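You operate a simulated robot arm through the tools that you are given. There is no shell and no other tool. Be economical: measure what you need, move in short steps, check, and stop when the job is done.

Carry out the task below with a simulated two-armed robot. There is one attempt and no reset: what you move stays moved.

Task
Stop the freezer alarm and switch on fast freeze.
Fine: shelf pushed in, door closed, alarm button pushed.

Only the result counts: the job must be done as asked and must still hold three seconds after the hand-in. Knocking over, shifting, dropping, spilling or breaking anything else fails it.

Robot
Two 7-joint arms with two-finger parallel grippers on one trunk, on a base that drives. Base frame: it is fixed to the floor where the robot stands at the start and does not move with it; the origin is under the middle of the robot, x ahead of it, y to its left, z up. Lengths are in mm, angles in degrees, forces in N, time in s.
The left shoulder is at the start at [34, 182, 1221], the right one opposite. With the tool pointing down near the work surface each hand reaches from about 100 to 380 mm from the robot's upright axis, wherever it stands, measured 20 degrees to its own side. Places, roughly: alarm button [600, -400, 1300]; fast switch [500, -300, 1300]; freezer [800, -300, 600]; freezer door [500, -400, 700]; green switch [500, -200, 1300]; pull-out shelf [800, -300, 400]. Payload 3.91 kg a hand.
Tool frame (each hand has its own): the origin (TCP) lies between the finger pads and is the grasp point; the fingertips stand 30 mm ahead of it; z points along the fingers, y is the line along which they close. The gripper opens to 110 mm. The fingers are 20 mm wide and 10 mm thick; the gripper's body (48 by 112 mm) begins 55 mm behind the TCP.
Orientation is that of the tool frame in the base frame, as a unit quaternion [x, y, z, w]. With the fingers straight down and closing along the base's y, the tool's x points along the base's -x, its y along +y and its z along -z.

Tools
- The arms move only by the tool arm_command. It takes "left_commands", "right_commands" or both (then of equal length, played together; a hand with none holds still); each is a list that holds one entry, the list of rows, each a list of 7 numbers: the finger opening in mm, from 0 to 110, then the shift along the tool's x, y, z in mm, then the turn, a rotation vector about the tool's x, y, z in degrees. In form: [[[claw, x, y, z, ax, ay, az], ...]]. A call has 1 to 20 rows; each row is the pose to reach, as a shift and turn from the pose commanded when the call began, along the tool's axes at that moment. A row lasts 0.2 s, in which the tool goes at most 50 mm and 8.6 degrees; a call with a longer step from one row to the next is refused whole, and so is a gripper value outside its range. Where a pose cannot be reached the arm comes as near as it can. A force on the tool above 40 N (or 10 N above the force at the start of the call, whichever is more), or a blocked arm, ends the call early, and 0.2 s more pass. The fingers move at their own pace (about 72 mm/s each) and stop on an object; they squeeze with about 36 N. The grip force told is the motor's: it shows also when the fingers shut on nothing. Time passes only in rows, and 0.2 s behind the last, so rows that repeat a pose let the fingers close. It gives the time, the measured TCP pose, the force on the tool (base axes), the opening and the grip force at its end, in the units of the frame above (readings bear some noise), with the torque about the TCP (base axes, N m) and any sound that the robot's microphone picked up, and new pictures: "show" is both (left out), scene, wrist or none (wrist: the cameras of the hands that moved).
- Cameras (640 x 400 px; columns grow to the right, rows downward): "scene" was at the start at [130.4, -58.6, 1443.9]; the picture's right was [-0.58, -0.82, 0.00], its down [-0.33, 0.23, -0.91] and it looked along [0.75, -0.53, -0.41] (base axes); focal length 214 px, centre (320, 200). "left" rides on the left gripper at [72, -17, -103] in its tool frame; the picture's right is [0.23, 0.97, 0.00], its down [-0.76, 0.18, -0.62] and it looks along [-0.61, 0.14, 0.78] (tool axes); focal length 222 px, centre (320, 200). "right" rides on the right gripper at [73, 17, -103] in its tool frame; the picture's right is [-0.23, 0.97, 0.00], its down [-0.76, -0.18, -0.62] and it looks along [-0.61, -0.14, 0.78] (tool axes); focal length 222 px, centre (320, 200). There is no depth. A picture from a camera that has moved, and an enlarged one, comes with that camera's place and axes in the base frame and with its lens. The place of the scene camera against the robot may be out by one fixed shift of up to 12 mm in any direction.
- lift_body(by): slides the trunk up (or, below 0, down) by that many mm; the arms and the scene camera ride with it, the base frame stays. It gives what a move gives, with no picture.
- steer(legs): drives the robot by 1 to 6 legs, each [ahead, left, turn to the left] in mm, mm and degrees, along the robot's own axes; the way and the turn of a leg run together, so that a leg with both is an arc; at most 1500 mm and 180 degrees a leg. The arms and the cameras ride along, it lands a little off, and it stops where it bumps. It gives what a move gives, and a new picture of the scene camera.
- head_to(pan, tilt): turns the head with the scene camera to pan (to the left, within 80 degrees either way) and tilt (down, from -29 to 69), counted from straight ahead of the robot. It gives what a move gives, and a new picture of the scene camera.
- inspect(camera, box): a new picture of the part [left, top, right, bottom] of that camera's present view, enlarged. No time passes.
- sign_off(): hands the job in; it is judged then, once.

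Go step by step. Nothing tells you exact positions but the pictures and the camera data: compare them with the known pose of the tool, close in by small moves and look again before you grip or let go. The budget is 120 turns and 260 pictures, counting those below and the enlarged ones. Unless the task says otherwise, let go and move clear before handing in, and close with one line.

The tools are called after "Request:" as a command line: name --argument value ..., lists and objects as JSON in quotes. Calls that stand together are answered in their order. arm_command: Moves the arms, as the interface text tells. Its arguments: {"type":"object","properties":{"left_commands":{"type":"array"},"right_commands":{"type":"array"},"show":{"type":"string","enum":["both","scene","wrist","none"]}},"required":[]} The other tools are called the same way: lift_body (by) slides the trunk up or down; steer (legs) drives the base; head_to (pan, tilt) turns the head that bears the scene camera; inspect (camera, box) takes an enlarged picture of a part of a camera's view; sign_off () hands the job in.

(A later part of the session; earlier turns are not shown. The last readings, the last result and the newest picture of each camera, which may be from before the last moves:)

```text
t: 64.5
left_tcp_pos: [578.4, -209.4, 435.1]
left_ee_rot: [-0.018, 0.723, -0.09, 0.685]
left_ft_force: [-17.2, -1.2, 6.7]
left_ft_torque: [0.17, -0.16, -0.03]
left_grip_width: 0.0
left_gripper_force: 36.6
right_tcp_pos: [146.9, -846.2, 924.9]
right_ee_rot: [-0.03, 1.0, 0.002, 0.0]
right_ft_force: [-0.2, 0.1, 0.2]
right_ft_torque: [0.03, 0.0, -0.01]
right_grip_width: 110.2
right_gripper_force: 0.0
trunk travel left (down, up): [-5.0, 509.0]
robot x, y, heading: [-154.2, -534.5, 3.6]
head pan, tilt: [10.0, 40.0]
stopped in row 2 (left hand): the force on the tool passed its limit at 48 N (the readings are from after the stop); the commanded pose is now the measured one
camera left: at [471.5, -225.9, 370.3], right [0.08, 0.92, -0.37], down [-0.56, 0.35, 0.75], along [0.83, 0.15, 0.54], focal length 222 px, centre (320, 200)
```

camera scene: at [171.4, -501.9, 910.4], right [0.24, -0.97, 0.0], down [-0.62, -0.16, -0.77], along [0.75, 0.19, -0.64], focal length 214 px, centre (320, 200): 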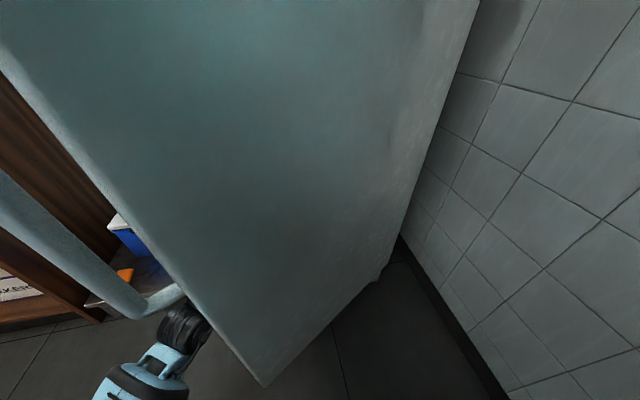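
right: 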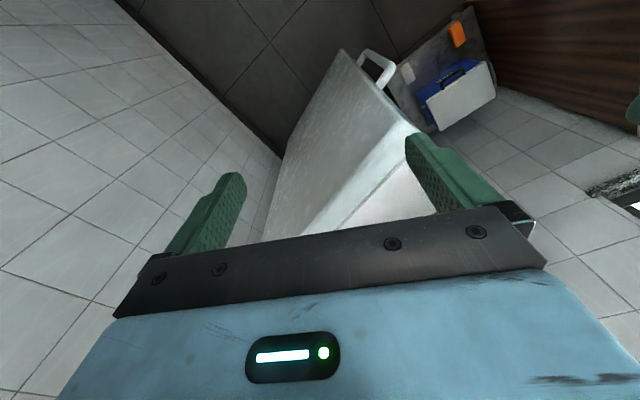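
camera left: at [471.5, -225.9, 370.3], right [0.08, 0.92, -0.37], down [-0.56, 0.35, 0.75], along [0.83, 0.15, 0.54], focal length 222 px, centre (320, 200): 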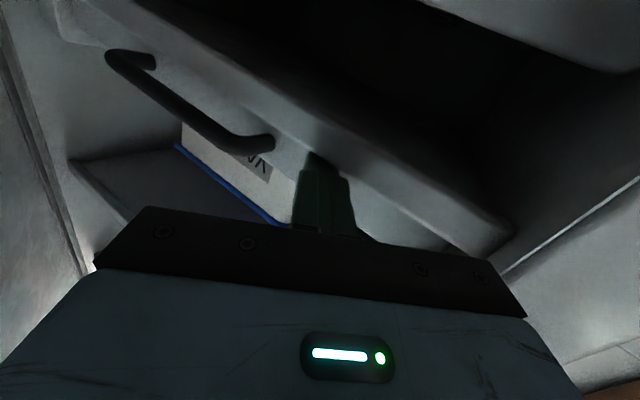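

The tray has moved in some 60–70 mm and now meets a firm stop. I'll retract the hand straight back out and look at the result.

Request:
arm_command --left_commands '[[[0, 0, -8, -15, 0, 0, 0], [0, 2, -20, -45, 0, 0, 0], [0, 3, -25, -75, 0, 0, 0], [0, 4, -30, -110, 0, 0, 0]]]' --show "wrist"

Request:
steer --legs '[[-100, 0, 0], [0, 150, -10]]'

```text
t: 65.5
left_tcp_pos: [469.1, -227.5, 441.2]
left_ee_rot: [-0.019, 0.724, -0.09, 0.683]
left_ft_force: [-0.1, -0.1, -0.2]
left_ft_torque: [-0.02, -0.01, 0.03]
left_grip_width: 0.1
left_gripper_force: 36.1
right_tcp_pos: [148.1, -844.3, 924.6]
right_ee_rot: [-0.03, 1.0, 0.0, 0.0]
right_ft_force: [0.1, -0.2, 0.7]
right_ft_torque: [0.02, 0.01, 0.0]
right_grip_width: 110.0
right_gripper_force: 0.0
trunk travel left (down, up): [-5.0, 509.0]
robot x, y, heading: [-147.7, -532.6, 3.6]
head pan, tilt: [10.0, 40.0]
camera left: at [360.4, -243.9, 375.1], right [0.08, 0.92, -0.38], down [-0.55, 0.35, 0.75], along [0.83, 0.15, 0.54], focal length 222 px, centre (320, 200)
```

left: 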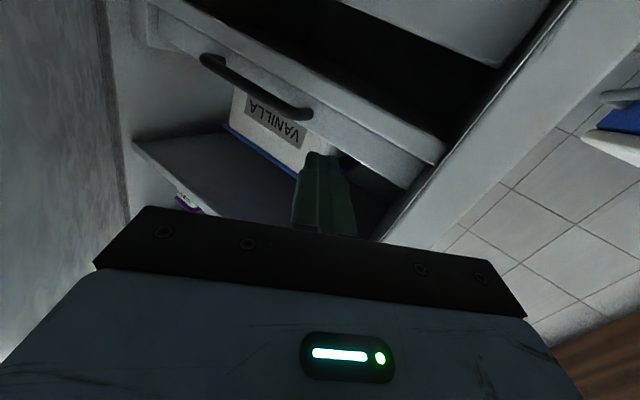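

```text
t: 66.7
left_tcp_pos: [420.5, -220.2, 435.0]
left_ee_rot: [-0.02, 0.726, -0.089, 0.681]
left_ft_force: [0.2, 0.2, 0.3]
left_ft_torque: [0.03, 0.0, -0.03]
left_grip_width: 0.0
left_gripper_force: 35.4
right_tcp_pos: [106.7, -837.9, 922.8]
right_ee_rot: [-0.03, 1.0, 0.001, -0.006]
right_ft_force: [0.1, 0.2, 0.6]
right_ft_torque: [-0.01, -0.01, 0.01]
right_grip_width: 110.0
right_gripper_force: 0.0
trunk travel left (down, up): [-5.0, 509.0]
robot x, y, heading: [-200.7, -524.4, 3.5]
head pan, tilt: [10.0, 40.0]
stopped in leg 1: the robot was blocked; the commanded pose is now the measured one
camera scene: at [127.7, -495.2, 907.9], right [0.24, -0.97, 0.0], down [-0.63, -0.15, -0.76], along [0.74, 0.18, -0.65], focal length 214 px, centre (320, 200)
```

scene: 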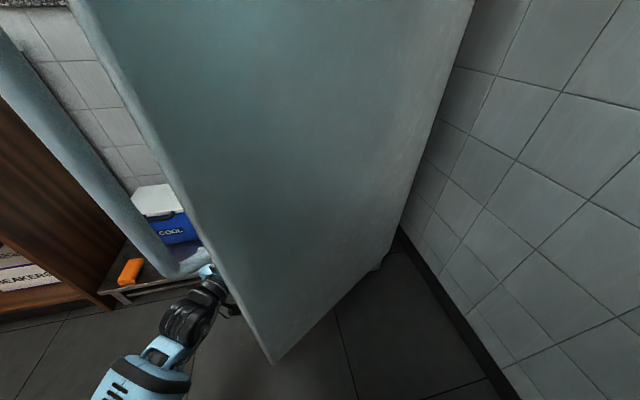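

The wrist view shows the tray recessed inside the body. A counter parallel to the freezer front runs behind the robot, so I'll slide out to the left along it.

Request:
steer --legs '[[10, 60, 0], [-50, 180, -18]]'

Request:
inspect --camera "scene" --box '[200, 100, 440, 340]'

```text
t: 69.7
left_tcp_pos: [455.4, -181.0, 440.4]
left_ee_rot: [0.094, 0.718, -0.193, 0.662]
left_ft_force: [0.3, -0.6, -0.9]
left_ft_torque: [0.0, -0.01, 0.03]
left_grip_width: 0.0
left_gripper_force: 36.0
right_tcp_pos: [-38.2, -672.4, 924.1]
right_ee_rot: [0.125, 0.992, 0.001, -0.002]
right_ft_force: [0.5, 0.8, -0.2]
right_ft_torque: [0.0, 0.02, 0.03]
right_grip_width: 110.0
right_gripper_force: 0.1
trunk travel left (down, up): [-5.0, 509.0]
robot x, y, heading: [-227.3, -282.0, -13.9]
head pan, tilt: [10.0, 40.0]
camera scene: at [89.6, -355.1, 910.1], right [-0.07, -1.0, 0.0], down [-0.64, 0.05, -0.77], along [0.76, -0.06, -0.64], focal length 214 px, centre (320, 200)
```

scene: 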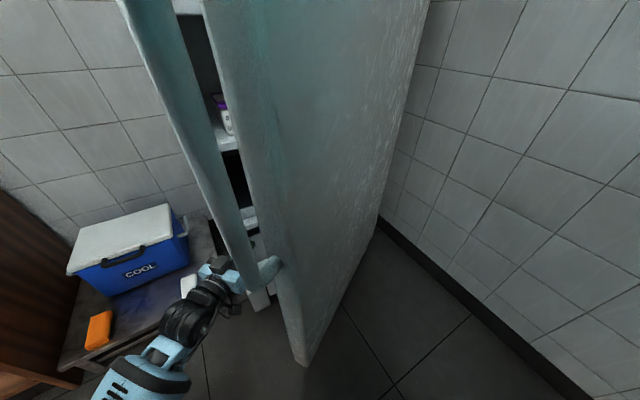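

```text
1.67 times, centred on (320, 220) of scene
camera zoom: at [89.6, -355.1, 910.1], right [-0.07, -1.0, 0.0], down [-0.64, 0.05, -0.77], along [0.76, -0.06, -0.64], focal length 358 px, centre (320, 167)
```

zoom: 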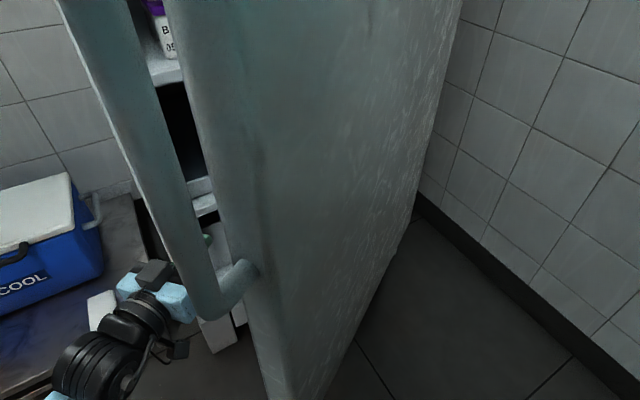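

I'll move further left to view the inside of the freezer.

Request:
steer --legs '[[-80, 170, 0]]'

Request:
inspect --camera "scene" --box '[200, 100, 440, 340]'

```text
t: 71.8
left_tcp_pos: [420.1, 4.1, 439.5]
left_ee_rot: [0.092, 0.719, -0.194, 0.661]
left_ft_force: [0.5, 0.5, 0.0]
left_ft_torque: [-0.01, 0.0, 0.01]
left_grip_width: 0.0
left_gripper_force: 36.3
right_tcp_pos: [-72.1, -488.7, 925.6]
right_ee_rot: [0.124, 0.992, 0.001, -0.002]
right_ft_force: [-1.0, -0.2, 0.6]
right_ft_torque: [0.0, 0.01, 0.0]
right_grip_width: 109.9
right_gripper_force: 0.0
trunk travel left (down, up): [-5.0, 509.0]
robot x, y, heading: [-262.8, -95.6, -14.0]
head pan, tilt: [10.0, 40.0]
camera scene: at [53.9, -170.6, 910.1], right [-0.07, -1.0, 0.0], down [-0.64, 0.05, -0.77], along [0.76, -0.05, -0.64], focal length 214 px, centre (320, 200)
```

scene: 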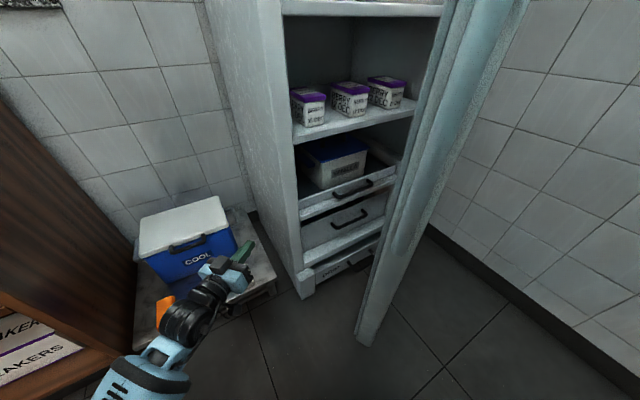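

```text
1.67 times, centred on (320, 220) of scene
camera zoom: at [53.9, -170.6, 910.1], right [-0.07, -1.0, 0.0], down [-0.64, 0.05, -0.77], along [0.76, -0.05, -0.64], focal length 358 px, centre (320, 167)
```

zoom: 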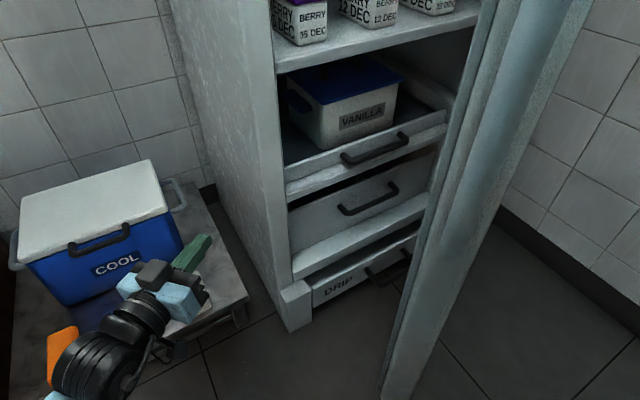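

The tray now sits recessed behind its sill like the drawer below. I'll zoom in to confirm.

Request:
inspect --camera "scene" --box '[285, 130, 415, 300]'

```text
2.35 times, centred on (350, 215) of scene
camera zoom: at [53.9, -170.6, 910.1], right [-0.07, -1.0, 0.0], down [-0.64, 0.05, -0.77], along [0.76, -0.05, -0.64], focal length 505 px, centre (249, 165)
```

zoom: 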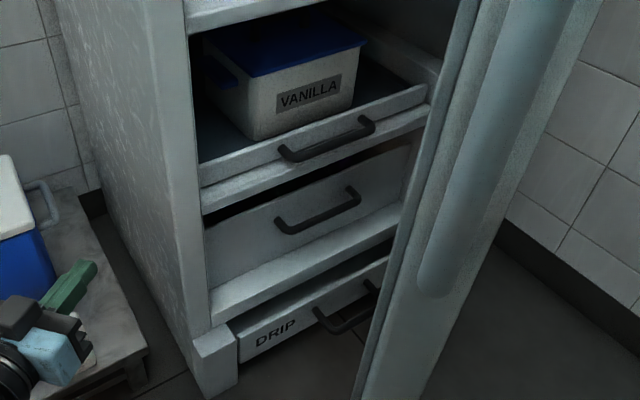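

The tray is in. Next I'll raise the trunk back up for closing the door and working the panel.

Request:
lift_body --by 470

Request:
head_to --pan -5 --tilt 35

```text
refused: 470 is not a number from -400 to 400
```

```text
t: 72.6
left_tcp_pos: [419.0, 4.1, 439.4]
left_ee_rot: [0.092, 0.719, -0.193, 0.662]
left_ft_force: [-0.2, 0.8, 0.0]
left_ft_torque: [0.0, -0.03, 0.03]
left_grip_width: 0.0
left_gripper_force: 36.1
right_tcp_pos: [-71.5, -488.5, 923.9]
right_ee_rot: [0.124, 0.992, 0.001, -0.002]
right_ft_force: [-0.6, -0.1, -0.4]
right_ft_torque: [0.02, 0.0, 0.0]
right_grip_width: 109.9
right_gripper_force: 0.0
trunk travel left (down, up): [-5.0, 509.0]
robot x, y, heading: [-259.8, -97.7, -14.0]
head pan, tilt: [-5.0, 35.0]
camera scene: at [52.4, -193.3, 917.6], right [-0.33, -0.95, 0.0], down [-0.54, 0.19, -0.82], along [0.77, -0.27, -0.57], focal length 214 px, centre (320, 200)
```

scene: 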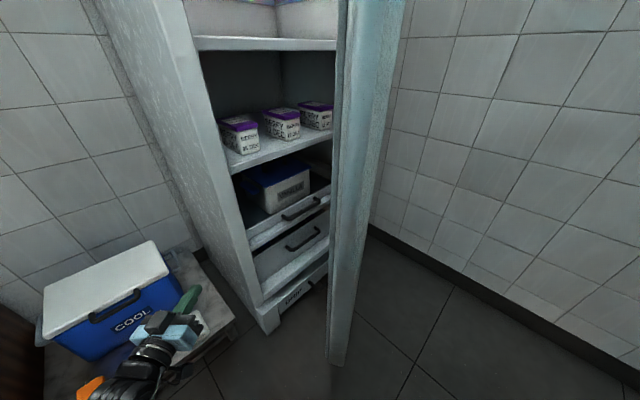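

The lift is limited to 400 per call, so I'll raise it in two steps.

Request:
lift_body --by 300

Request:
lift_body --by 170

Request:
head_to --pan -5 --tilt 40

```text
t: 75.6
left_tcp_pos: [419.0, 4.5, 739.2]
left_ee_rot: [0.092, 0.719, -0.193, 0.661]
left_ft_force: [0.0, 0.2, -0.5]
left_ft_torque: [-0.01, 0.0, 0.0]
left_grip_width: 0.1
left_gripper_force: 36.0
right_tcp_pos: [-72.3, -490.1, 1224.7]
right_ee_rot: [0.124, 0.992, 0.002, -0.002]
right_ft_force: [0.0, -0.3, 0.8]
right_ft_torque: [0.01, 0.0, 0.0]
right_grip_width: 110.1
right_gripper_force: 0.1
trunk travel left (down, up): [-305.0, 209.0]
robot x, y, heading: [-259.7, -100.6, -14.2]
head pan, tilt: [-5.0, 35.0]
```

```text
t: 77.5
left_tcp_pos: [420.4, 4.1, 907.1]
left_ee_rot: [0.094, 0.719, -0.194, 0.661]
left_ft_force: [0.4, -0.3, -0.5]
left_ft_torque: [-0.02, -0.04, -0.01]
left_grip_width: 0.0
left_gripper_force: 36.1
right_tcp_pos: [-72.0, -488.5, 1394.2]
right_ee_rot: [0.123, 0.992, 0.001, -0.002]
right_ft_force: [0.5, -0.4, -0.1]
right_ft_torque: [-0.05, 0.02, 0.0]
right_grip_width: 110.0
right_gripper_force: 0.0
trunk travel left (down, up): [-475.0, 39.0]
robot x, y, heading: [-257.2, -97.9, -14.1]
head pan, tilt: [-5.0, 35.0]
```

```text
t: 78.1
left_tcp_pos: [419.5, 3.6, 909.3]
left_ee_rot: [0.093, 0.718, -0.194, 0.662]
left_ft_force: [-0.7, -0.1, -0.6]
left_ft_torque: [-0.01, 0.0, 0.0]
left_grip_width: 0.0
left_gripper_force: 36.1
right_tcp_pos: [-73.0, -489.0, 1394.2]
right_ee_rot: [0.123, 0.992, 0.002, -0.003]
right_ft_force: [0.8, 0.1, -0.4]
right_ft_torque: [-0.01, 0.02, 0.01]
right_grip_width: 109.8
right_gripper_force: 0.0
trunk travel left (down, up): [-475.0, 39.0]
robot x, y, heading: [-263.2, -97.4, -14.0]
head pan, tilt: [-5.0, 40.0]
camera scene: at [-129.2, -147.7, 1419.0], right [-0.33, -0.95, 0.0], down [-0.61, 0.21, -0.77], along [0.72, -0.25, -0.64], focal length 214 px, centre (320, 200)
```

scene: 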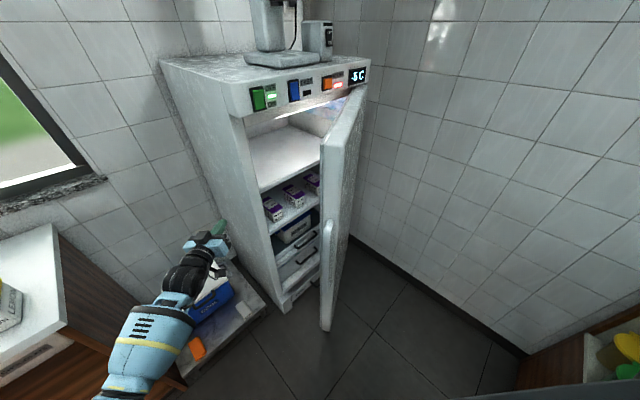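

Good overview. I'll raise and retract the left arm (still pointing forward), and lower the right hand with closed fingers, which I'll use to push the door from outside.

Request:
arm_command --left_commands '[[[0, -39, 0, -26, 0, 0, 0], [0, -78, 0, -52, 0, 0, 0], [0, -117, 0, -78, 0, 0, 0], [0, -156, 0, -104, 0, 0, 0], [0, -195, 0, -130, 0, 0, 0], [0, -234, 0, -156, 0, 0, 0], [0, -273, 0, -182, 0, 0, 0], [0, -312, 0, -208, 0, 0, 0], [0, -350, 0, -230, 0, 0, 0]]]' --right_commands '[[[90, 0, 0, 30, 0, 0, 0], [70, 0, 0, 60, 0, 0, 0], [50, 0, 0, 90, 0, 0, 0], [30, 0, 0, 120, 0, 0, 0], [0, 0, 0, 150, 0, 0, 0], [0, 0, 0, 180, 0, 0, 0], [0, 0, 0, 210, 0, 0, 0], [0, 0, 0, 240, 0, 0, 0], [0, 0, 0, 260, 0, 0, 0]]]' --show "scene"

```text
t: 80.1
left_tcp_pos: [245.8, 136.9, 1267.1]
left_ee_rot: [0.092, 0.719, -0.193, 0.662]
left_ft_force: [-0.8, -0.1, 0.7]
left_ft_torque: [0.04, 0.04, 0.03]
left_grip_width: 0.1
left_gripper_force: 36.2
right_tcp_pos: [-75.1, -489.0, 1135.9]
right_ee_rot: [0.123, 0.992, 0.002, -0.002]
right_ft_force: [-0.1, -0.1, -0.6]
right_ft_torque: [0.02, -0.03, 0.0]
right_grip_width: 0.0
right_gripper_force: 36.1
trunk travel left (down, up): [-475.0, 39.0]
robot x, y, heading: [-267.3, -101.0, -14.2]
head pan, tilt: [-5.0, 40.0]
camera scene: at [-129.7, -147.9, 1419.1], right [-0.33, -0.95, 0.0], down [-0.61, 0.21, -0.77], along [0.72, -0.25, -0.64], focal length 214 px, centre (320, 200)
```

scene: 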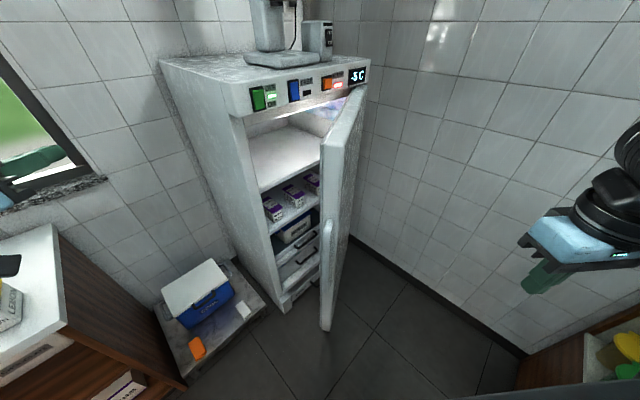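

Door edge now about (260,-340), open ~32°. I'll bring the left hand inward (to stay clear of the counter items), extend the right hand 80 mm forward, and drive to stand outside the door with heading ~30°.

Request:
arm_command --left_commands '[[[0, 0, -40, 0, 0, 0, 0], [0, 0, -80, 0, 0, 0, 0], [0, 0, -120, 0, 0, 0, 0], [0, 0, -160, 0, 0, 0, 0]]]' --right_commands '[[[0, -20, 0, 0, 0, 0, 0], [0, -40, 0, 0, 0, 0, 0], [0, -60, 0, 0, 0, 0, 0], [0, -80, 0, 0, 0, 0, 0]]]' --show "none"

Request:
steer --legs '[[0, -170, 22], [60, 0, 22]]'

```text
t: 81.1
left_tcp_pos: [225.4, -23.1, 1312.4]
left_ee_rot: [0.093, 0.719, -0.193, 0.661]
left_ft_force: [-0.3, -0.1, -1.2]
left_ft_torque: [0.04, -0.02, 0.02]
left_grip_width: 0.0
left_gripper_force: 35.7
left hand out of reach, approached as far as the arm can: row 1, 2, 3, 4
right_tcp_pos: [4.1, -509.7, 1133.3]
right_ee_rot: [0.123, 0.992, 0.002, -0.002]
right_ft_force: [-0.1, 0.8, -0.3]
right_ft_torque: [0.0, 0.02, -0.02]
right_grip_width: 0.1
right_gripper_force: 36.6
trunk travel left (down, up): [-475.0, 39.0]
robot x, y, heading: [-257.7, -99.7, -13.7]
head pan, tilt: [-5.0, 40.0]
```

```text
t: 84.5
left_tcp_pos: [79.9, 145.3, 1313.1]
left_ee_rot: [-0.188, 0.7, 0.071, 0.685]
left_ft_force: [-0.6, -0.2, 0.0]
left_ft_torque: [0.0, 0.0, -0.03]
left_grip_width: 0.0
left_gripper_force: 36.0
right_tcp_pos: [262.0, -356.1, 1133.4]
right_ee_rot: [-0.261, 0.965, 0.002, -0.002]
right_ft_force: [-0.3, -0.8, 0.5]
right_ft_torque: [0.02, 0.0, -0.04]
right_grip_width: 0.0
right_gripper_force: 36.0
trunk travel left (down, up): [-475.0, 39.0]
robot x, y, heading: [-216.5, -254.7, 30.3]
head pan, tilt: [-5.0, 40.0]
camera scene: at [-90.6, -189.9, 1419.1], right [0.43, -0.9, 0.0], down [-0.58, -0.28, -0.77], along [0.69, 0.33, -0.64], focal length 214 px, centre (320, 200)
```

scene: 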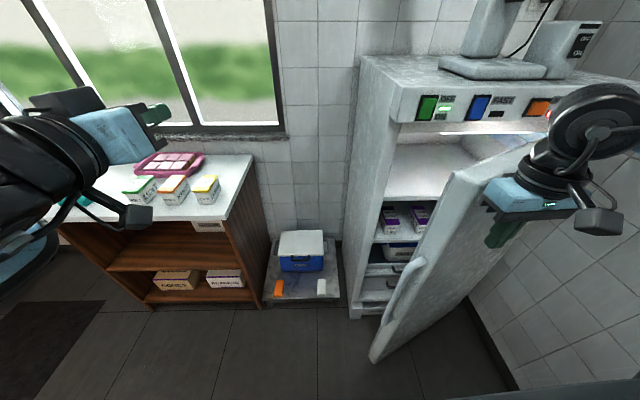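

The right hand is just outside the door near its free edge. I'll pitch it forward 45° so that only the fingertips lead and the gripper body stays away from the panel switches.

Request:
arm_command --right_commands '[[[0, 8, 0, 5, 0, -8, 0], [0, 16, 0, 10, 0, -16, 0], [0, 24, 0, 15, 0, -24, 0], [0, 30, 0, 20, 0, -32, 0], [0, 30, 0, 25, 0, -40, 0], [0, 30, 0, 30, 0, -48, 0], [0, 30, 0, 30, 0, -55, 0]]]' --show "both"

```text
t: 86.0
left_tcp_pos: [81.1, 145.5, 1313.6]
left_ee_rot: [-0.188, 0.7, 0.073, 0.685]
left_ft_force: [-0.6, 0.4, -0.9]
left_ft_torque: [-0.02, 0.0, -0.01]
left_grip_width: 0.0
left_gripper_force: 35.7
right_tcp_pos: [334.2, -371.4, 1116.4]
right_ee_rot: [-0.23, 0.857, 0.121, 0.445]
right_ft_force: [-0.1, -0.8, -0.3]
right_ft_torque: [-0.02, -0.01, 0.0]
right_grip_width: 0.1
right_gripper_force: 36.3
right hand out of reach, approached as far as the arm can: row 3, 4, 5, 6, 7
trunk travel left (down, up): [-475.0, 39.0]
robot x, y, heading: [-214.5, -250.6, 30.6]
head pan, tilt: [-5.0, 40.0]
camera scene: at [-90.0, -190.0, 1418.9], right [0.43, -0.9, 0.0], down [-0.58, -0.28, -0.77], along [0.69, 0.33, -0.64], focal length 214 px, centre (320, 200)
camera right: at [216.6, -419.8, 1115.3], right [-0.38, 0.91, 0.19], down [0.03, -0.19, 0.98], along [0.93, 0.38, 0.05], focal length 222 px, centre (320, 200)
```

scene: 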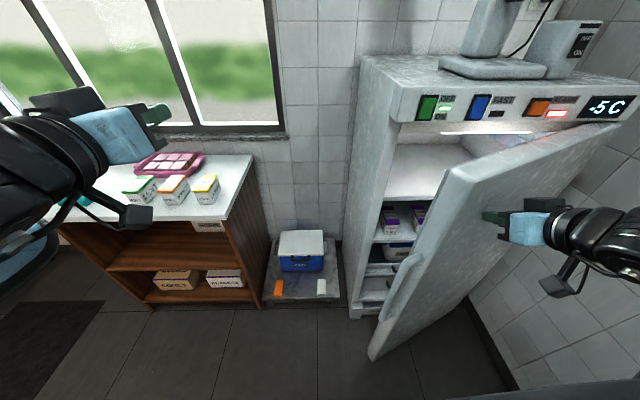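
right: 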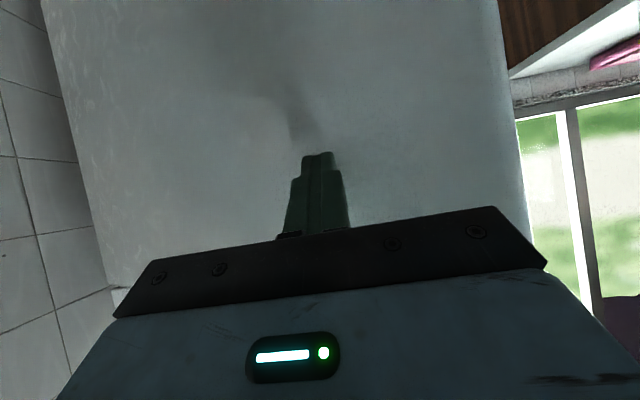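

The fingertips face the door's outer side. I'll drive forward to swing it most of the way shut.

Request:
steer --legs '[[140, 20, 0]]'

Request:
inspect --camera "right" --box '[0, 0, 640, 400]'

```text
t: 87.4
left_tcp_pos: [188.6, 234.2, 1313.2]
left_ee_rot: [-0.188, 0.7, 0.072, 0.685]
left_ft_force: [-0.4, -0.5, 0.5]
left_ft_torque: [0.01, 0.0, 0.0]
left_grip_width: 0.1
left_gripper_force: 35.9
right_tcp_pos: [443.7, -282.3, 1117.0]
right_ee_rot: [-0.233, 0.857, 0.122, 0.444]
right_ft_force: [-0.2, 0.5, 0.8]
right_ft_torque: [0.0, -0.01, -0.02]
right_grip_width: 0.0
right_gripper_force: 36.0
trunk travel left (down, up): [-475.0, 39.0]
robot x, y, heading: [-105.8, -168.3, 30.6]
head pan, tilt: [-5.0, 40.0]
camera scene: at [18.2, -101.8, 1419.0], right [0.43, -0.9, 0.0], down [-0.58, -0.28, -0.77], along [0.69, 0.33, -0.64], focal length 214 px, centre (320, 200)
```

scene: 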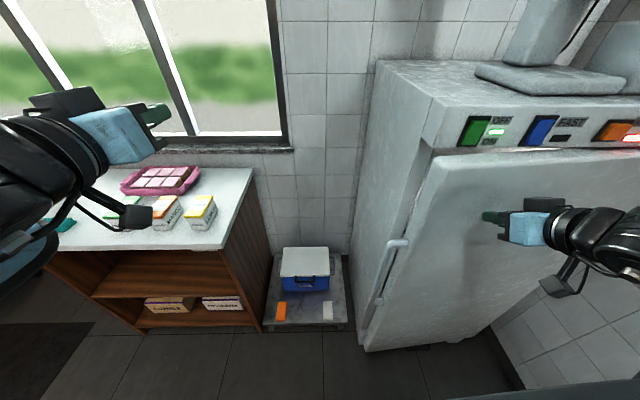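

```text
1.00 times, centred on (320, 200) of right (not enlarged: the box is as wide or as high as the picture)
camera zoom: at [325.1, -330.7, 1115.9], right [-0.38, 0.91, 0.19], down [0.03, -0.19, 0.98], along [0.92, 0.38, 0.04], focal length 222 px, centre (320, 200)
```

zoom: 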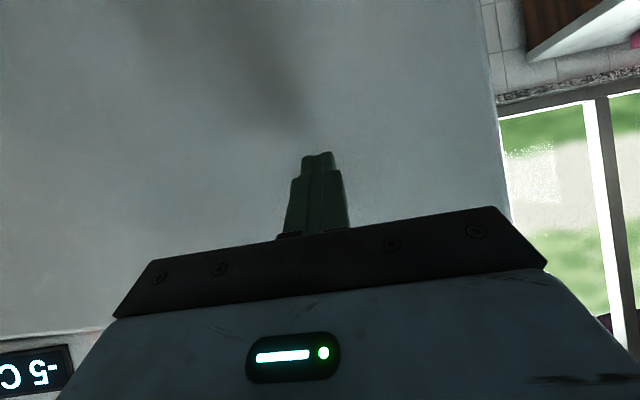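

The door is nearly shut. I'll continue in small steps.

Request:
steer --legs '[[35, 0, 0]]'

Request:
inspect --camera "scene" --box '[340, 60, 640, 260]'

```text
t: 88.2
left_tcp_pos: [215.4, 250.1, 1314.8]
left_ee_rot: [-0.188, 0.699, 0.073, 0.686]
left_ft_force: [0.6, 0.2, -0.1]
left_ft_torque: [-0.03, 0.03, 0.02]
left_grip_width: 0.0
left_gripper_force: 36.1
right_tcp_pos: [470.9, -265.8, 1116.6]
right_ee_rot: [-0.233, 0.857, 0.122, 0.444]
right_ft_force: [0.3, 0.0, 0.5]
right_ft_torque: [-0.01, 0.01, -0.04]
right_grip_width: 0.1
right_gripper_force: 35.9
trunk travel left (down, up): [-475.0, 39.0]
robot x, y, heading: [-80.0, -147.8, 30.6]
head pan, tilt: [-5.0, 40.0]
camera scene: at [45.6, -85.5, 1419.3], right [0.43, -0.9, 0.0], down [-0.58, -0.28, -0.77], along [0.69, 0.33, -0.64], focal length 214 px, centre (320, 200)
```

scene: 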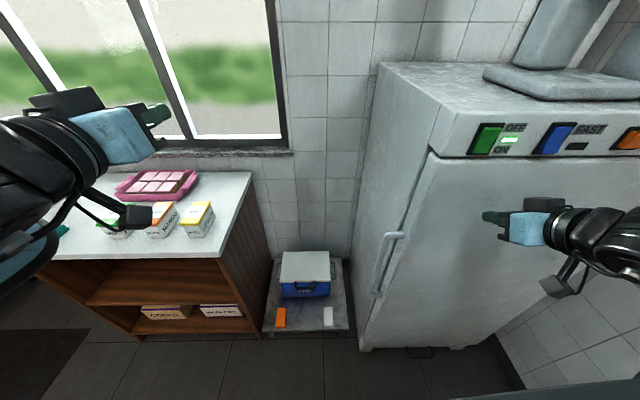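

```text
2.00 times, centred on (490, 160) of scene
camera zoom: at [45.6, -85.5, 1419.3], right [0.43, -0.9, 0.0], down [-0.58, -0.28, -0.77], along [0.69, 0.33, -0.64], focal length 429 px, centre (-20, 280)
```

zoom: 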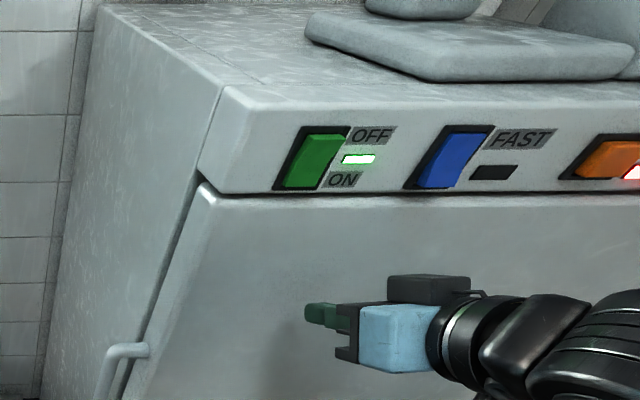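

Almost closed; I'll push another bit until it seats.

Request:
steer --legs '[[15, 0, 0]]'

Request:
inspect --camera "scene" --box '[340, 60, 640, 360]'

```text
t: 89.0
left_tcp_pos: [228.6, 258.7, 1313.3]
left_ee_rot: [-0.187, 0.699, 0.073, 0.686]
left_ft_force: [-1.0, 0.1, 0.0]
left_ft_torque: [-0.01, -0.01, -0.03]
left_grip_width: 0.0
left_gripper_force: 36.4
right_tcp_pos: [482.4, -258.3, 1116.1]
right_ee_rot: [-0.233, 0.857, 0.122, 0.443]
right_ft_force: [-0.6, 0.2, -1.1]
right_ft_torque: [0.01, 0.0, 0.0]
right_grip_width: 0.2
right_gripper_force: 36.1
trunk travel left (down, up): [-475.0, 39.0]
robot x, y, heading: [-61.0, -141.0, 30.6]
head pan, tilt: [-5.0, 40.0]
camera scene: at [58.1, -78.2, 1419.2], right [0.43, -0.9, 0.0], down [-0.58, -0.28, -0.77], along [0.69, 0.33, -0.64], focal length 214 px, centre (320, 200)
```

scene: 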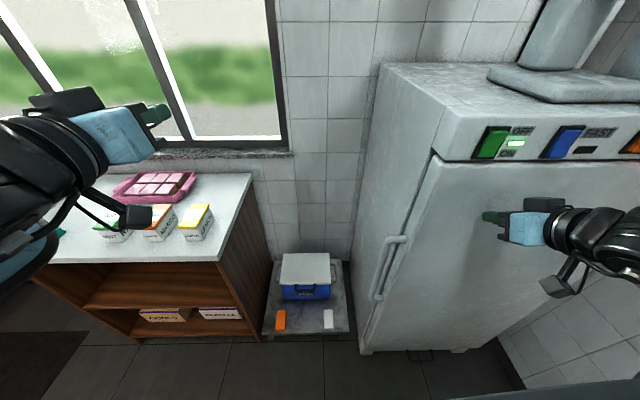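

```text
1.33 times, centred on (490, 210) of scene
camera zoom: at [58.1, -78.2, 1419.2], right [0.43, -0.9, 0.0], down [-0.58, -0.28, -0.77], along [0.69, 0.33, -0.64], focal length 286 px, centre (93, 187)
```

zoom: 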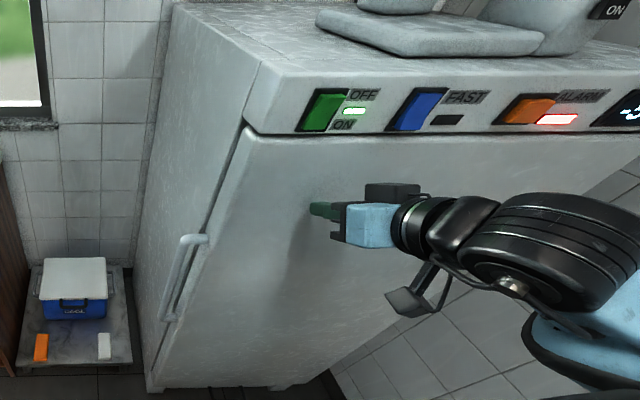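

No resistance yet, so a little more.

Request:
steer --legs '[[14, 0, 0]]'

Request:
inspect --camera "scene" --box '[340, 60, 640, 360]'

```text
t: 89.9
left_tcp_pos: [239.1, 261.7, 1313.9]
left_ee_rot: [-0.188, 0.699, 0.072, 0.686]
left_ft_force: [-0.5, 0.2, 0.4]
left_ft_torque: [0.02, 0.03, -0.02]
left_grip_width: 0.0
left_gripper_force: 35.7
right_tcp_pos: [490.2, -252.9, 1115.9]
right_ee_rot: [-0.232, 0.859, 0.12, 0.441]
right_ft_force: [-7.5, -4.5, 4.0]
right_ft_torque: [-0.03, -0.06, -0.05]
right_grip_width: 0.2
right_gripper_force: 35.9
trunk travel left (down, up): [-475.0, 39.0]
robot x, y, heading: [-51.8, -131.4, 30.4]
head pan, tilt: [-5.0, 40.0]
stopped in leg 1: the force on the tool passed its limit at 56 N (the readings are from after the stop); the commanded pose is now the measured one
camera scene: at [68.2, -72.4, 1419.2], right [0.43, -0.9, 0.0], down [-0.58, -0.28, -0.77], along [0.69, 0.33, -0.64], focal length 214 px, centre (320, 200)
```

scene: 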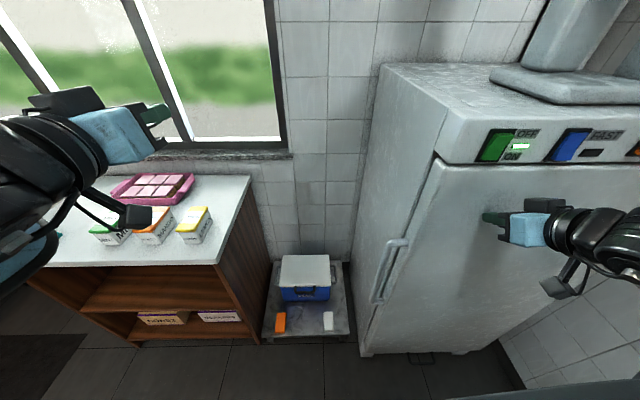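

```text
1.33 times, centred on (490, 210) of scene
camera zoom: at [68.2, -72.4, 1419.2], right [0.43, -0.9, 0.0], down [-0.58, -0.28, -0.77], along [0.69, 0.33, -0.64], focal length 286 px, centre (93, 187)
```

zoom: 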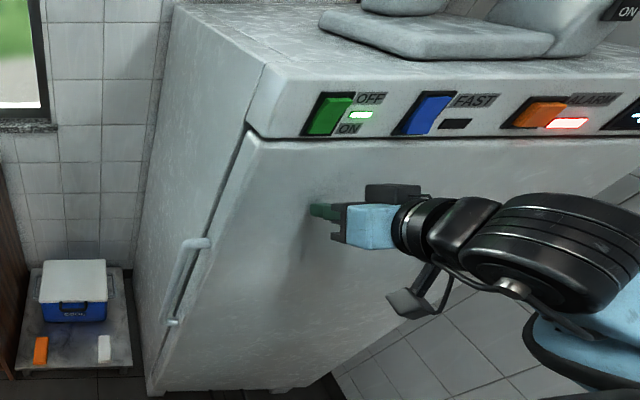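

The door seats firmly (56 N). I'll back off a little and check the gap and the panel switches.

Request:
steer --legs '[[-90, 0, 0]]'

Request:
head_to --pan -28 --tilt 35

Request:
inspect --camera "scene" --box '[260, 90, 460, 210]'

```text
t: 91.0
left_tcp_pos: [160.7, 218.8, 1312.7]
left_ee_rot: [-0.188, 0.699, 0.072, 0.686]
left_ft_force: [-0.6, 0.4, -0.5]
left_ft_torque: [0.01, 0.02, 0.01]
left_grip_width: 0.0
left_gripper_force: 36.3
right_tcp_pos: [416.0, -297.9, 1115.4]
right_ee_rot: [-0.233, 0.858, 0.121, 0.441]
right_ft_force: [0.0, 0.0, -1.0]
right_ft_torque: [-0.02, -0.02, -0.01]
right_grip_width: 0.0
right_gripper_force: 36.2
trunk travel left (down, up): [-475.0, 39.0]
robot x, y, heading: [-130.9, -181.9, 30.5]
head pan, tilt: [-5.0, 40.0]
camera scene: at [-8.5, -117.4, 1419.0], right [0.43, -0.9, 0.0], down [-0.58, -0.28, -0.77], along [0.69, 0.33, -0.64], focal length 214 px, centre (320, 200)
```

scene: 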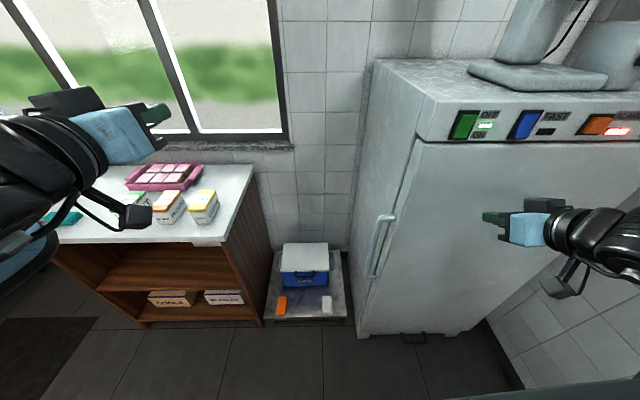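

```text
t: 91.8
left_tcp_pos: [162.2, 219.4, 1313.4]
left_ee_rot: [-0.188, 0.7, 0.073, 0.686]
left_ft_force: [0.3, -0.7, 0.9]
left_ft_torque: [0.01, 0.01, -0.01]
left_grip_width: 0.0
left_gripper_force: 36.1
right_tcp_pos: [414.1, -298.1, 1115.6]
right_ee_rot: [-0.233, 0.859, 0.12, 0.44]
right_ft_force: [0.8, 0.1, -0.6]
right_ft_torque: [0.01, 0.0, 0.03]
right_grip_width: 0.0
right_gripper_force: 36.1
trunk travel left (down, up): [-475.0, 39.0]
robot x, y, heading: [-129.5, -178.1, 30.7]
head pan, tilt: [-28.0, 35.0]
camera scene: at [3.3, -149.7, 1426.5], right [0.05, -1.0, 0.0], down [-0.57, -0.03, -0.82], along [0.82, 0.04, -0.57], focal length 214 px, centre (320, 200)
```

scene: 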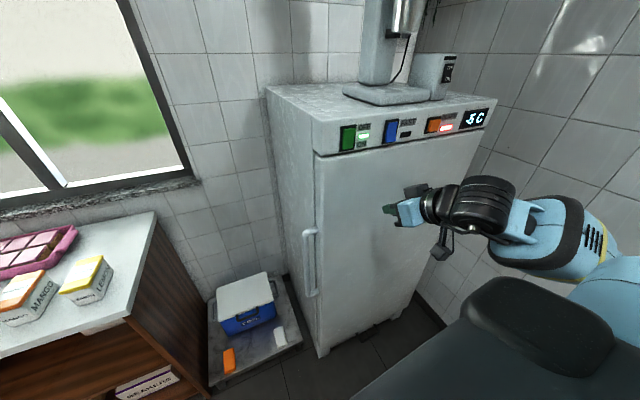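

```text
3.20 times, centred on (360, 150) of scene
camera zoom: at [3.3, -149.7, 1426.5], right [0.05, -1.0, 0.0], down [-0.57, -0.03, -0.82], along [0.82, 0.04, -0.57], focal length 686 px, centre (192, 360)
```

zoom: 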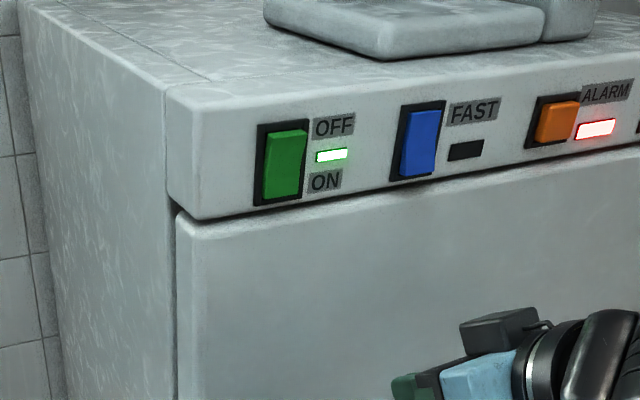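

The door is flush. Now I'll look closely at how the rockers are tilted.

Request:
inspect --camera "scene" --box '[335, 112, 399, 156]'

Request:
inspect --camera "scene" --box '[375, 105, 495, 155]'

```text
9.09 times, centred on (367, 134) of scene
camera zoom: at [3.3, -149.7, 1426.5], right [0.05, -1.0, 0.0], down [-0.57, -0.03, -0.82], along [0.82, 0.04, -0.57], focal length 1950 px, centre (-107, 800)
```

zoom: 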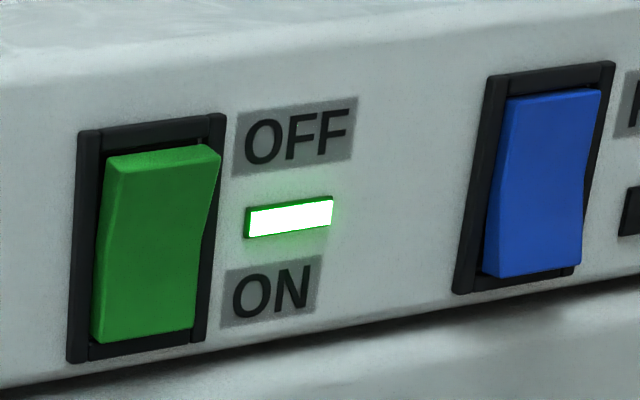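

```text
5.33 times, centred on (435, 130) of scene
camera zoom: at [3.3, -149.7, 1426.5], right [0.05, -1.0, 0.0], down [-0.57, -0.03, -0.82], along [0.82, 0.04, -0.57], focal length 1144 px, centre (-293, 573)
```

zoom: 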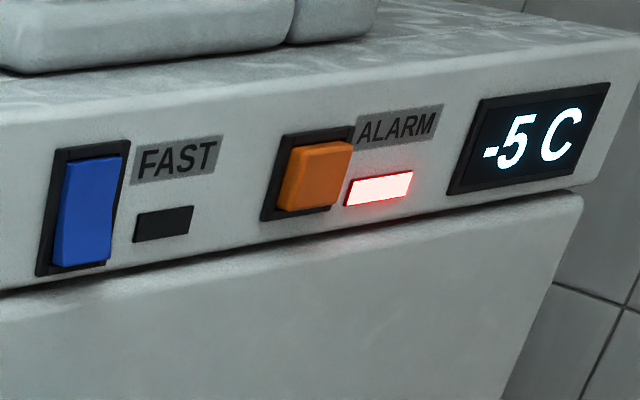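

Green has its bottom pressed (ON); the blue FAST rocker has its top pressed, so it's off and its bottom (z≈1246) must be pressed. I'll first do the alarm button, so I raise the right hand to panel height.

Request:
arm_command --right_commands '[[[0, -27, 0, -19, 0, 0, 0], [0, -54, 0, -38, 0, 0, 0], [0, -81, 0, -57, 0, 0, 0], [0, -108, 0, -76, 0, 0, 0], [0, -135, 0, -95, 0, 0, 0]]]' --show "both"

```text
t: 93.0
left_tcp_pos: [161.4, 219.1, 1313.2]
left_ee_rot: [-0.188, 0.699, 0.073, 0.686]
left_ft_force: [0.2, 0.5, 0.3]
left_ft_torque: [0.02, 0.0, 0.0]
left_grip_width: 0.0
left_gripper_force: 35.4
right_tcp_pos: [414.9, -295.4, 1282.7]
right_ee_rot: [-0.232, 0.858, 0.12, 0.441]
right_ft_force: [0.0, -0.1, -0.3]
right_ft_torque: [-0.03, 0.02, 0.0]
right_grip_width: 0.3
right_gripper_force: 35.5
trunk travel left (down, up): [-475.0, 39.0]
robot x, y, heading: [-129.1, -180.8, 30.9]
head pan, tilt: [-28.0, 35.0]
camera scene: at [2.3, -149.6, 1426.7], right [0.05, -1.0, 0.0], down [-0.57, -0.03, -0.82], along [0.82, 0.04, -0.57], focal length 214 px, centre (320, 200)
camera right: at [296.8, -344.4, 1282.7], right [-0.38, 0.91, 0.19], down [0.04, -0.19, 0.98], along [0.92, 0.38, 0.04], focal length 222 px, centre (320, 200)
```

scene: 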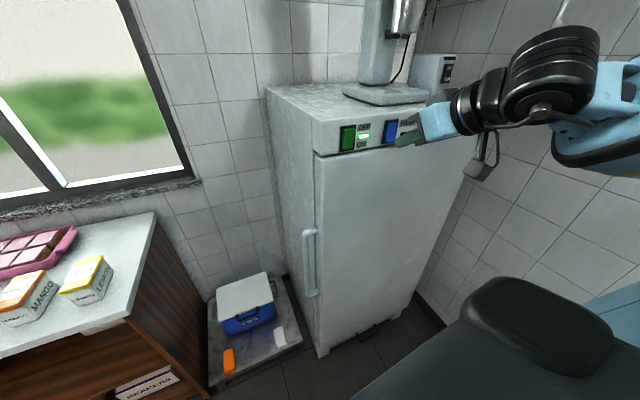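
right: 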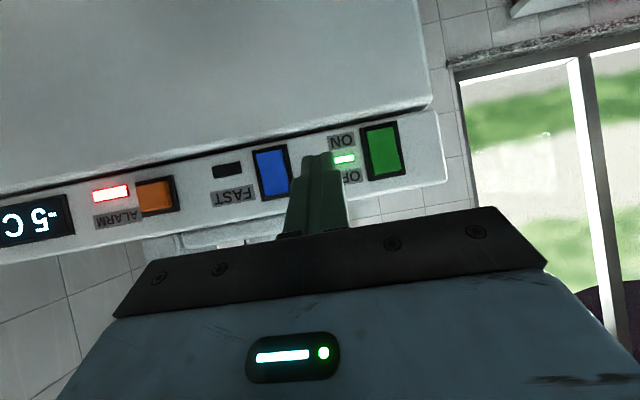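

The wrist camera gives alarm ≈(589,-416,1256) and fast ≈(531,-297,1255). I'll drive so the fingertip is about 40 mm in front of the alarm button.

Request:
steer --legs '[[24, -189, 0]]'

Request:
inspect --camera "right" --box '[160, 80, 480, 280]'

Request:
inspect --camera "scene" --box '[240, 60, 480, 210]'

```text
t: 95.4
left_tcp_pos: [279.0, 66.6, 1313.3]
left_ee_rot: [-0.188, 0.699, 0.074, 0.686]
left_ft_force: [0.4, 0.9, -0.6]
left_ft_torque: [0.02, -0.02, 0.02]
left_grip_width: 0.0
left_gripper_force: 35.9
right_tcp_pos: [534.1, -446.8, 1280.2]
right_ee_rot: [-0.234, 0.858, 0.122, 0.441]
right_ft_force: [0.0, 0.6, -0.6]
right_ft_torque: [-0.02, -0.02, 0.03]
right_grip_width: 0.2
right_gripper_force: 36.0
trunk travel left (down, up): [-475.0, 39.0]
robot x, y, heading: [-14.1, -333.6, 31.0]
head pan, tilt: [-28.0, 35.0]
camera scene: at [122.0, -302.7, 1426.6], right [0.05, -1.0, 0.0], down [-0.57, -0.03, -0.82], along [0.82, 0.04, -0.57], focal length 214 px, centre (320, 200)
```

scene: 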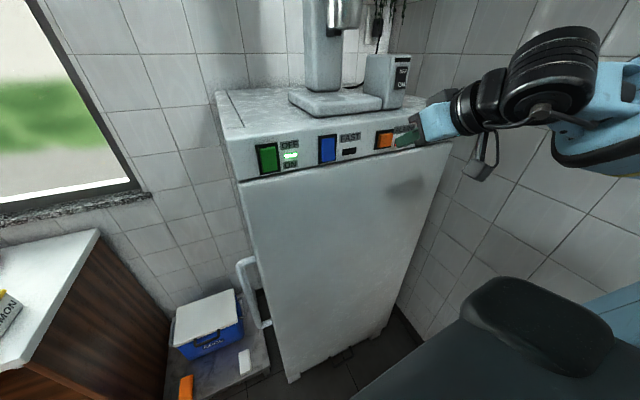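

```text
2.00 times, centred on (320, 180) of right
camera zoom: at [417.1, -496.6, 1282.1], right [-0.38, 0.91, 0.19], down [0.04, -0.19, 0.98], along [0.92, 0.38, 0.04], focal length 444 px, centre (320, 240)
```

zoom: 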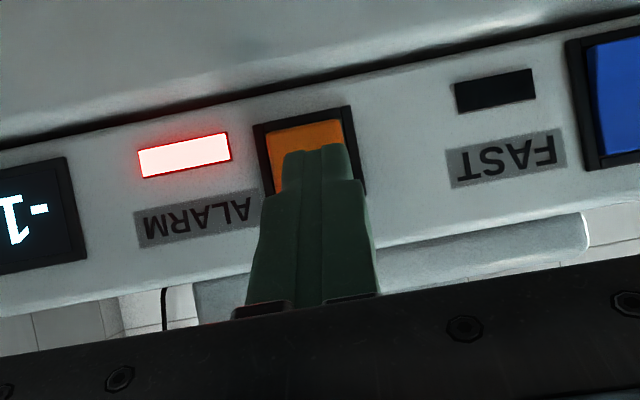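

```text
2.67 times, centred on (360, 135) of scene
camera zoom: at [122.0, -302.7, 1426.6], right [0.05, -1.0, 0.0], down [-0.57, -0.03, -0.82], along [0.82, 0.04, -0.57], focal length 572 px, centre (213, 373)
```

zoom: 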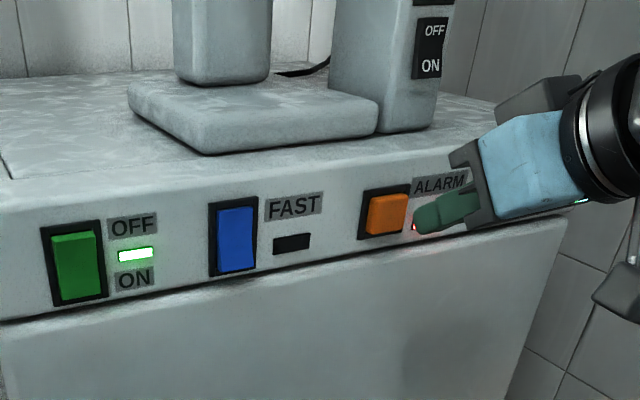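

The fingertip is aligned in front of the alarm button. I'll press along the panel normal and withdraw.

Request:
arm_command --right_commands '[[[0, -10.7, -5.8, 23.9, 0, 0, 0], [0, -16.2, -7.1, 33.3, 0, 0, 0], [0, -18.5, -7.4, 36.6, 0, 0, 0], [0, -20.8, -7.7, 39.8, 0, 0, 0], [0, -23.1, -8.1, 43.1, 0, 0, 0], [0, -24, -8.2, 44.5, 0, 0, 0], [0, -16.2, -7.1, 33.3, 0, 0, 0], [0, -5, -3, 12, 0, 0, 0], [0, 0, 0, 0, 0, 0, 0]]]' --show "wrist"

```text
t: 97.4
left_tcp_pos: [280.7, 67.9, 1313.4]
left_ee_rot: [-0.188, 0.699, 0.073, 0.686]
left_ft_force: [-0.9, 1.4, -1.2]
left_ft_torque: [-0.01, -0.02, 0.01]
left_grip_width: 0.0
left_gripper_force: 36.1
right_tcp_pos: [534.7, -448.3, 1281.5]
right_ee_rot: [-0.234, 0.858, 0.122, 0.441]
right_ft_force: [1.2, 0.0, -0.5]
right_ft_torque: [0.01, 0.0, -0.03]
right_grip_width: 0.1
right_gripper_force: 35.9
trunk travel left (down, up): [-475.0, 39.0]
robot x, y, heading: [-12.2, -333.4, 30.6]
head pan, tilt: [-28.0, 35.0]
heard: click
camera right: at [417.2, -497.2, 1281.2], right [-0.38, 0.91, 0.19], down [0.04, -0.19, 0.98], along [0.92, 0.38, 0.04], focal length 222 px, centre (320, 200)
```

right: 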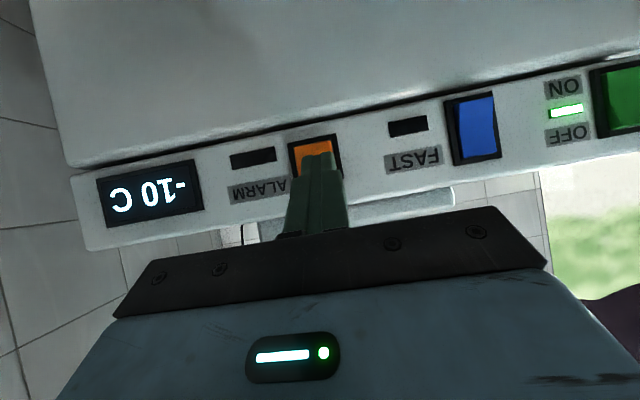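

A click was heard and the alarm light is out. Now I'll shift over to the FAST rocker.

Request:
steer --legs '[[8, 131, 0]]'

Request:
arm_command --right_commands '[[[0, 10, 0, 7, 0, 0, 0], [0, 18, 0, 12.7, 0, 0, 0]]]' --show "none"

Request:
inspect --camera "right" --box '[160, 60, 480, 260]'

Request:
inspect --camera "scene" --box '[300, 60, 540, 210]'

```text
t: 99.2
left_tcp_pos: [218.0, 183.9, 1313.6]
left_ee_rot: [-0.19, 0.699, 0.075, 0.685]
left_ft_force: [0.5, 0.0, 0.1]
left_ft_torque: [0.0, 0.01, 0.02]
left_grip_width: 0.1
left_gripper_force: 36.0
right_tcp_pos: [474.6, -331.5, 1280.4]
right_ee_rot: [-0.235, 0.858, 0.122, 0.441]
right_ft_force: [-0.5, 0.3, 0.5]
right_ft_torque: [0.0, 0.01, 0.03]
right_grip_width: 0.1
right_gripper_force: 35.8
trunk travel left (down, up): [-475.0, 39.0]
robot x, y, heading: [-74.1, -219.8, 30.7]
head pan, tilt: [-28.0, 35.0]
camera scene: at [61.7, -186.0, 1426.6], right [0.05, -1.0, 0.0], down [-0.57, -0.03, -0.82], along [0.82, 0.04, -0.57], focal length 214 px, centre (320, 200)
```

scene: 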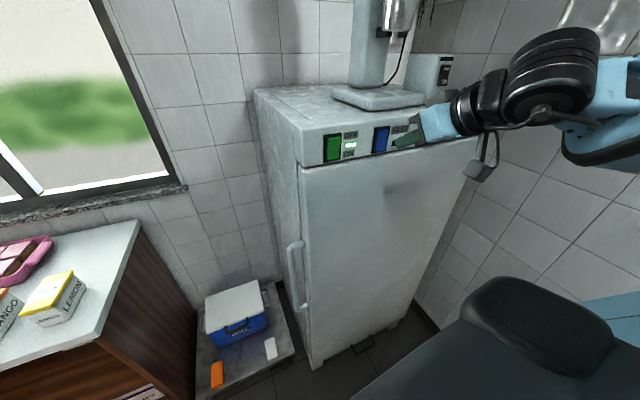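

```text
t: 99.8
left_tcp_pos: [218.5, 182.9, 1313.4]
left_ee_rot: [-0.189, 0.699, 0.074, 0.685]
left_ft_force: [0.1, 0.1, 1.0]
left_ft_torque: [-0.02, 0.0, -0.01]
left_grip_width: 0.2
left_gripper_force: 36.7
right_tcp_pos: [475.7, -329.7, 1258.2]
right_ee_rot: [-0.236, 0.857, 0.123, 0.441]
right_ft_force: [0.7, -0.6, -0.4]
right_ft_torque: [0.02, -0.01, -0.01]
right_grip_width: 0.1
right_gripper_force: 35.5
trunk travel left (down, up): [-475.0, 39.0]
robot x, y, heading: [-71.6, -216.6, 30.9]
head pan, tilt: [-28.0, 35.0]
```

```text
2.00 times, centred on (320, 160) of right
camera zoom: at [357.6, -379.7, 1257.9], right [-0.38, 0.9, 0.19], down [0.04, -0.19, 0.98], along [0.92, 0.38, 0.04], focal length 444 px, centre (320, 280)
```

zoom: 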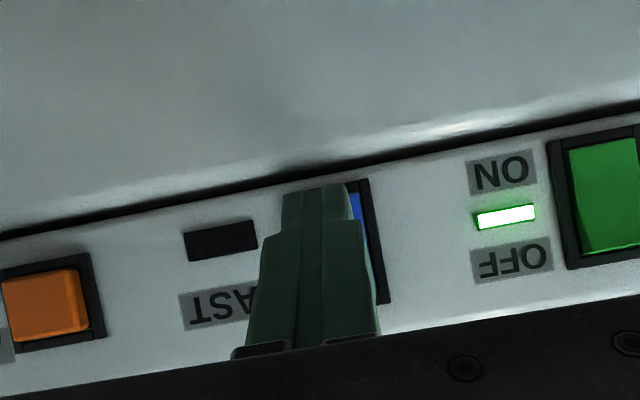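

```text
2.67 times, centred on (420, 135) of scene
camera zoom: at [61.8, -185.7, 1426.5], right [0.05, -1.0, 0.0], down [-0.57, -0.03, -0.82], along [0.82, 0.04, -0.57], focal length 572 px, centre (53, 373)
```

zoom: 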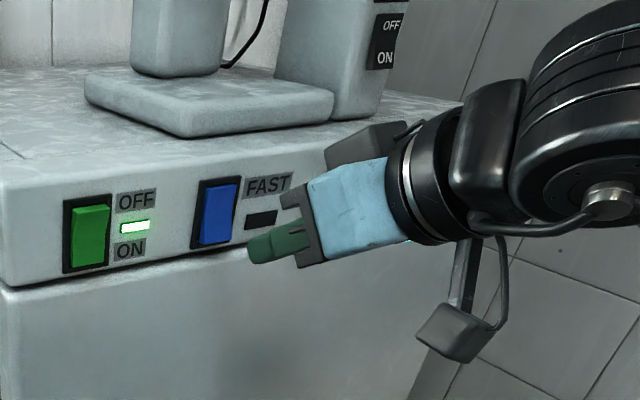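

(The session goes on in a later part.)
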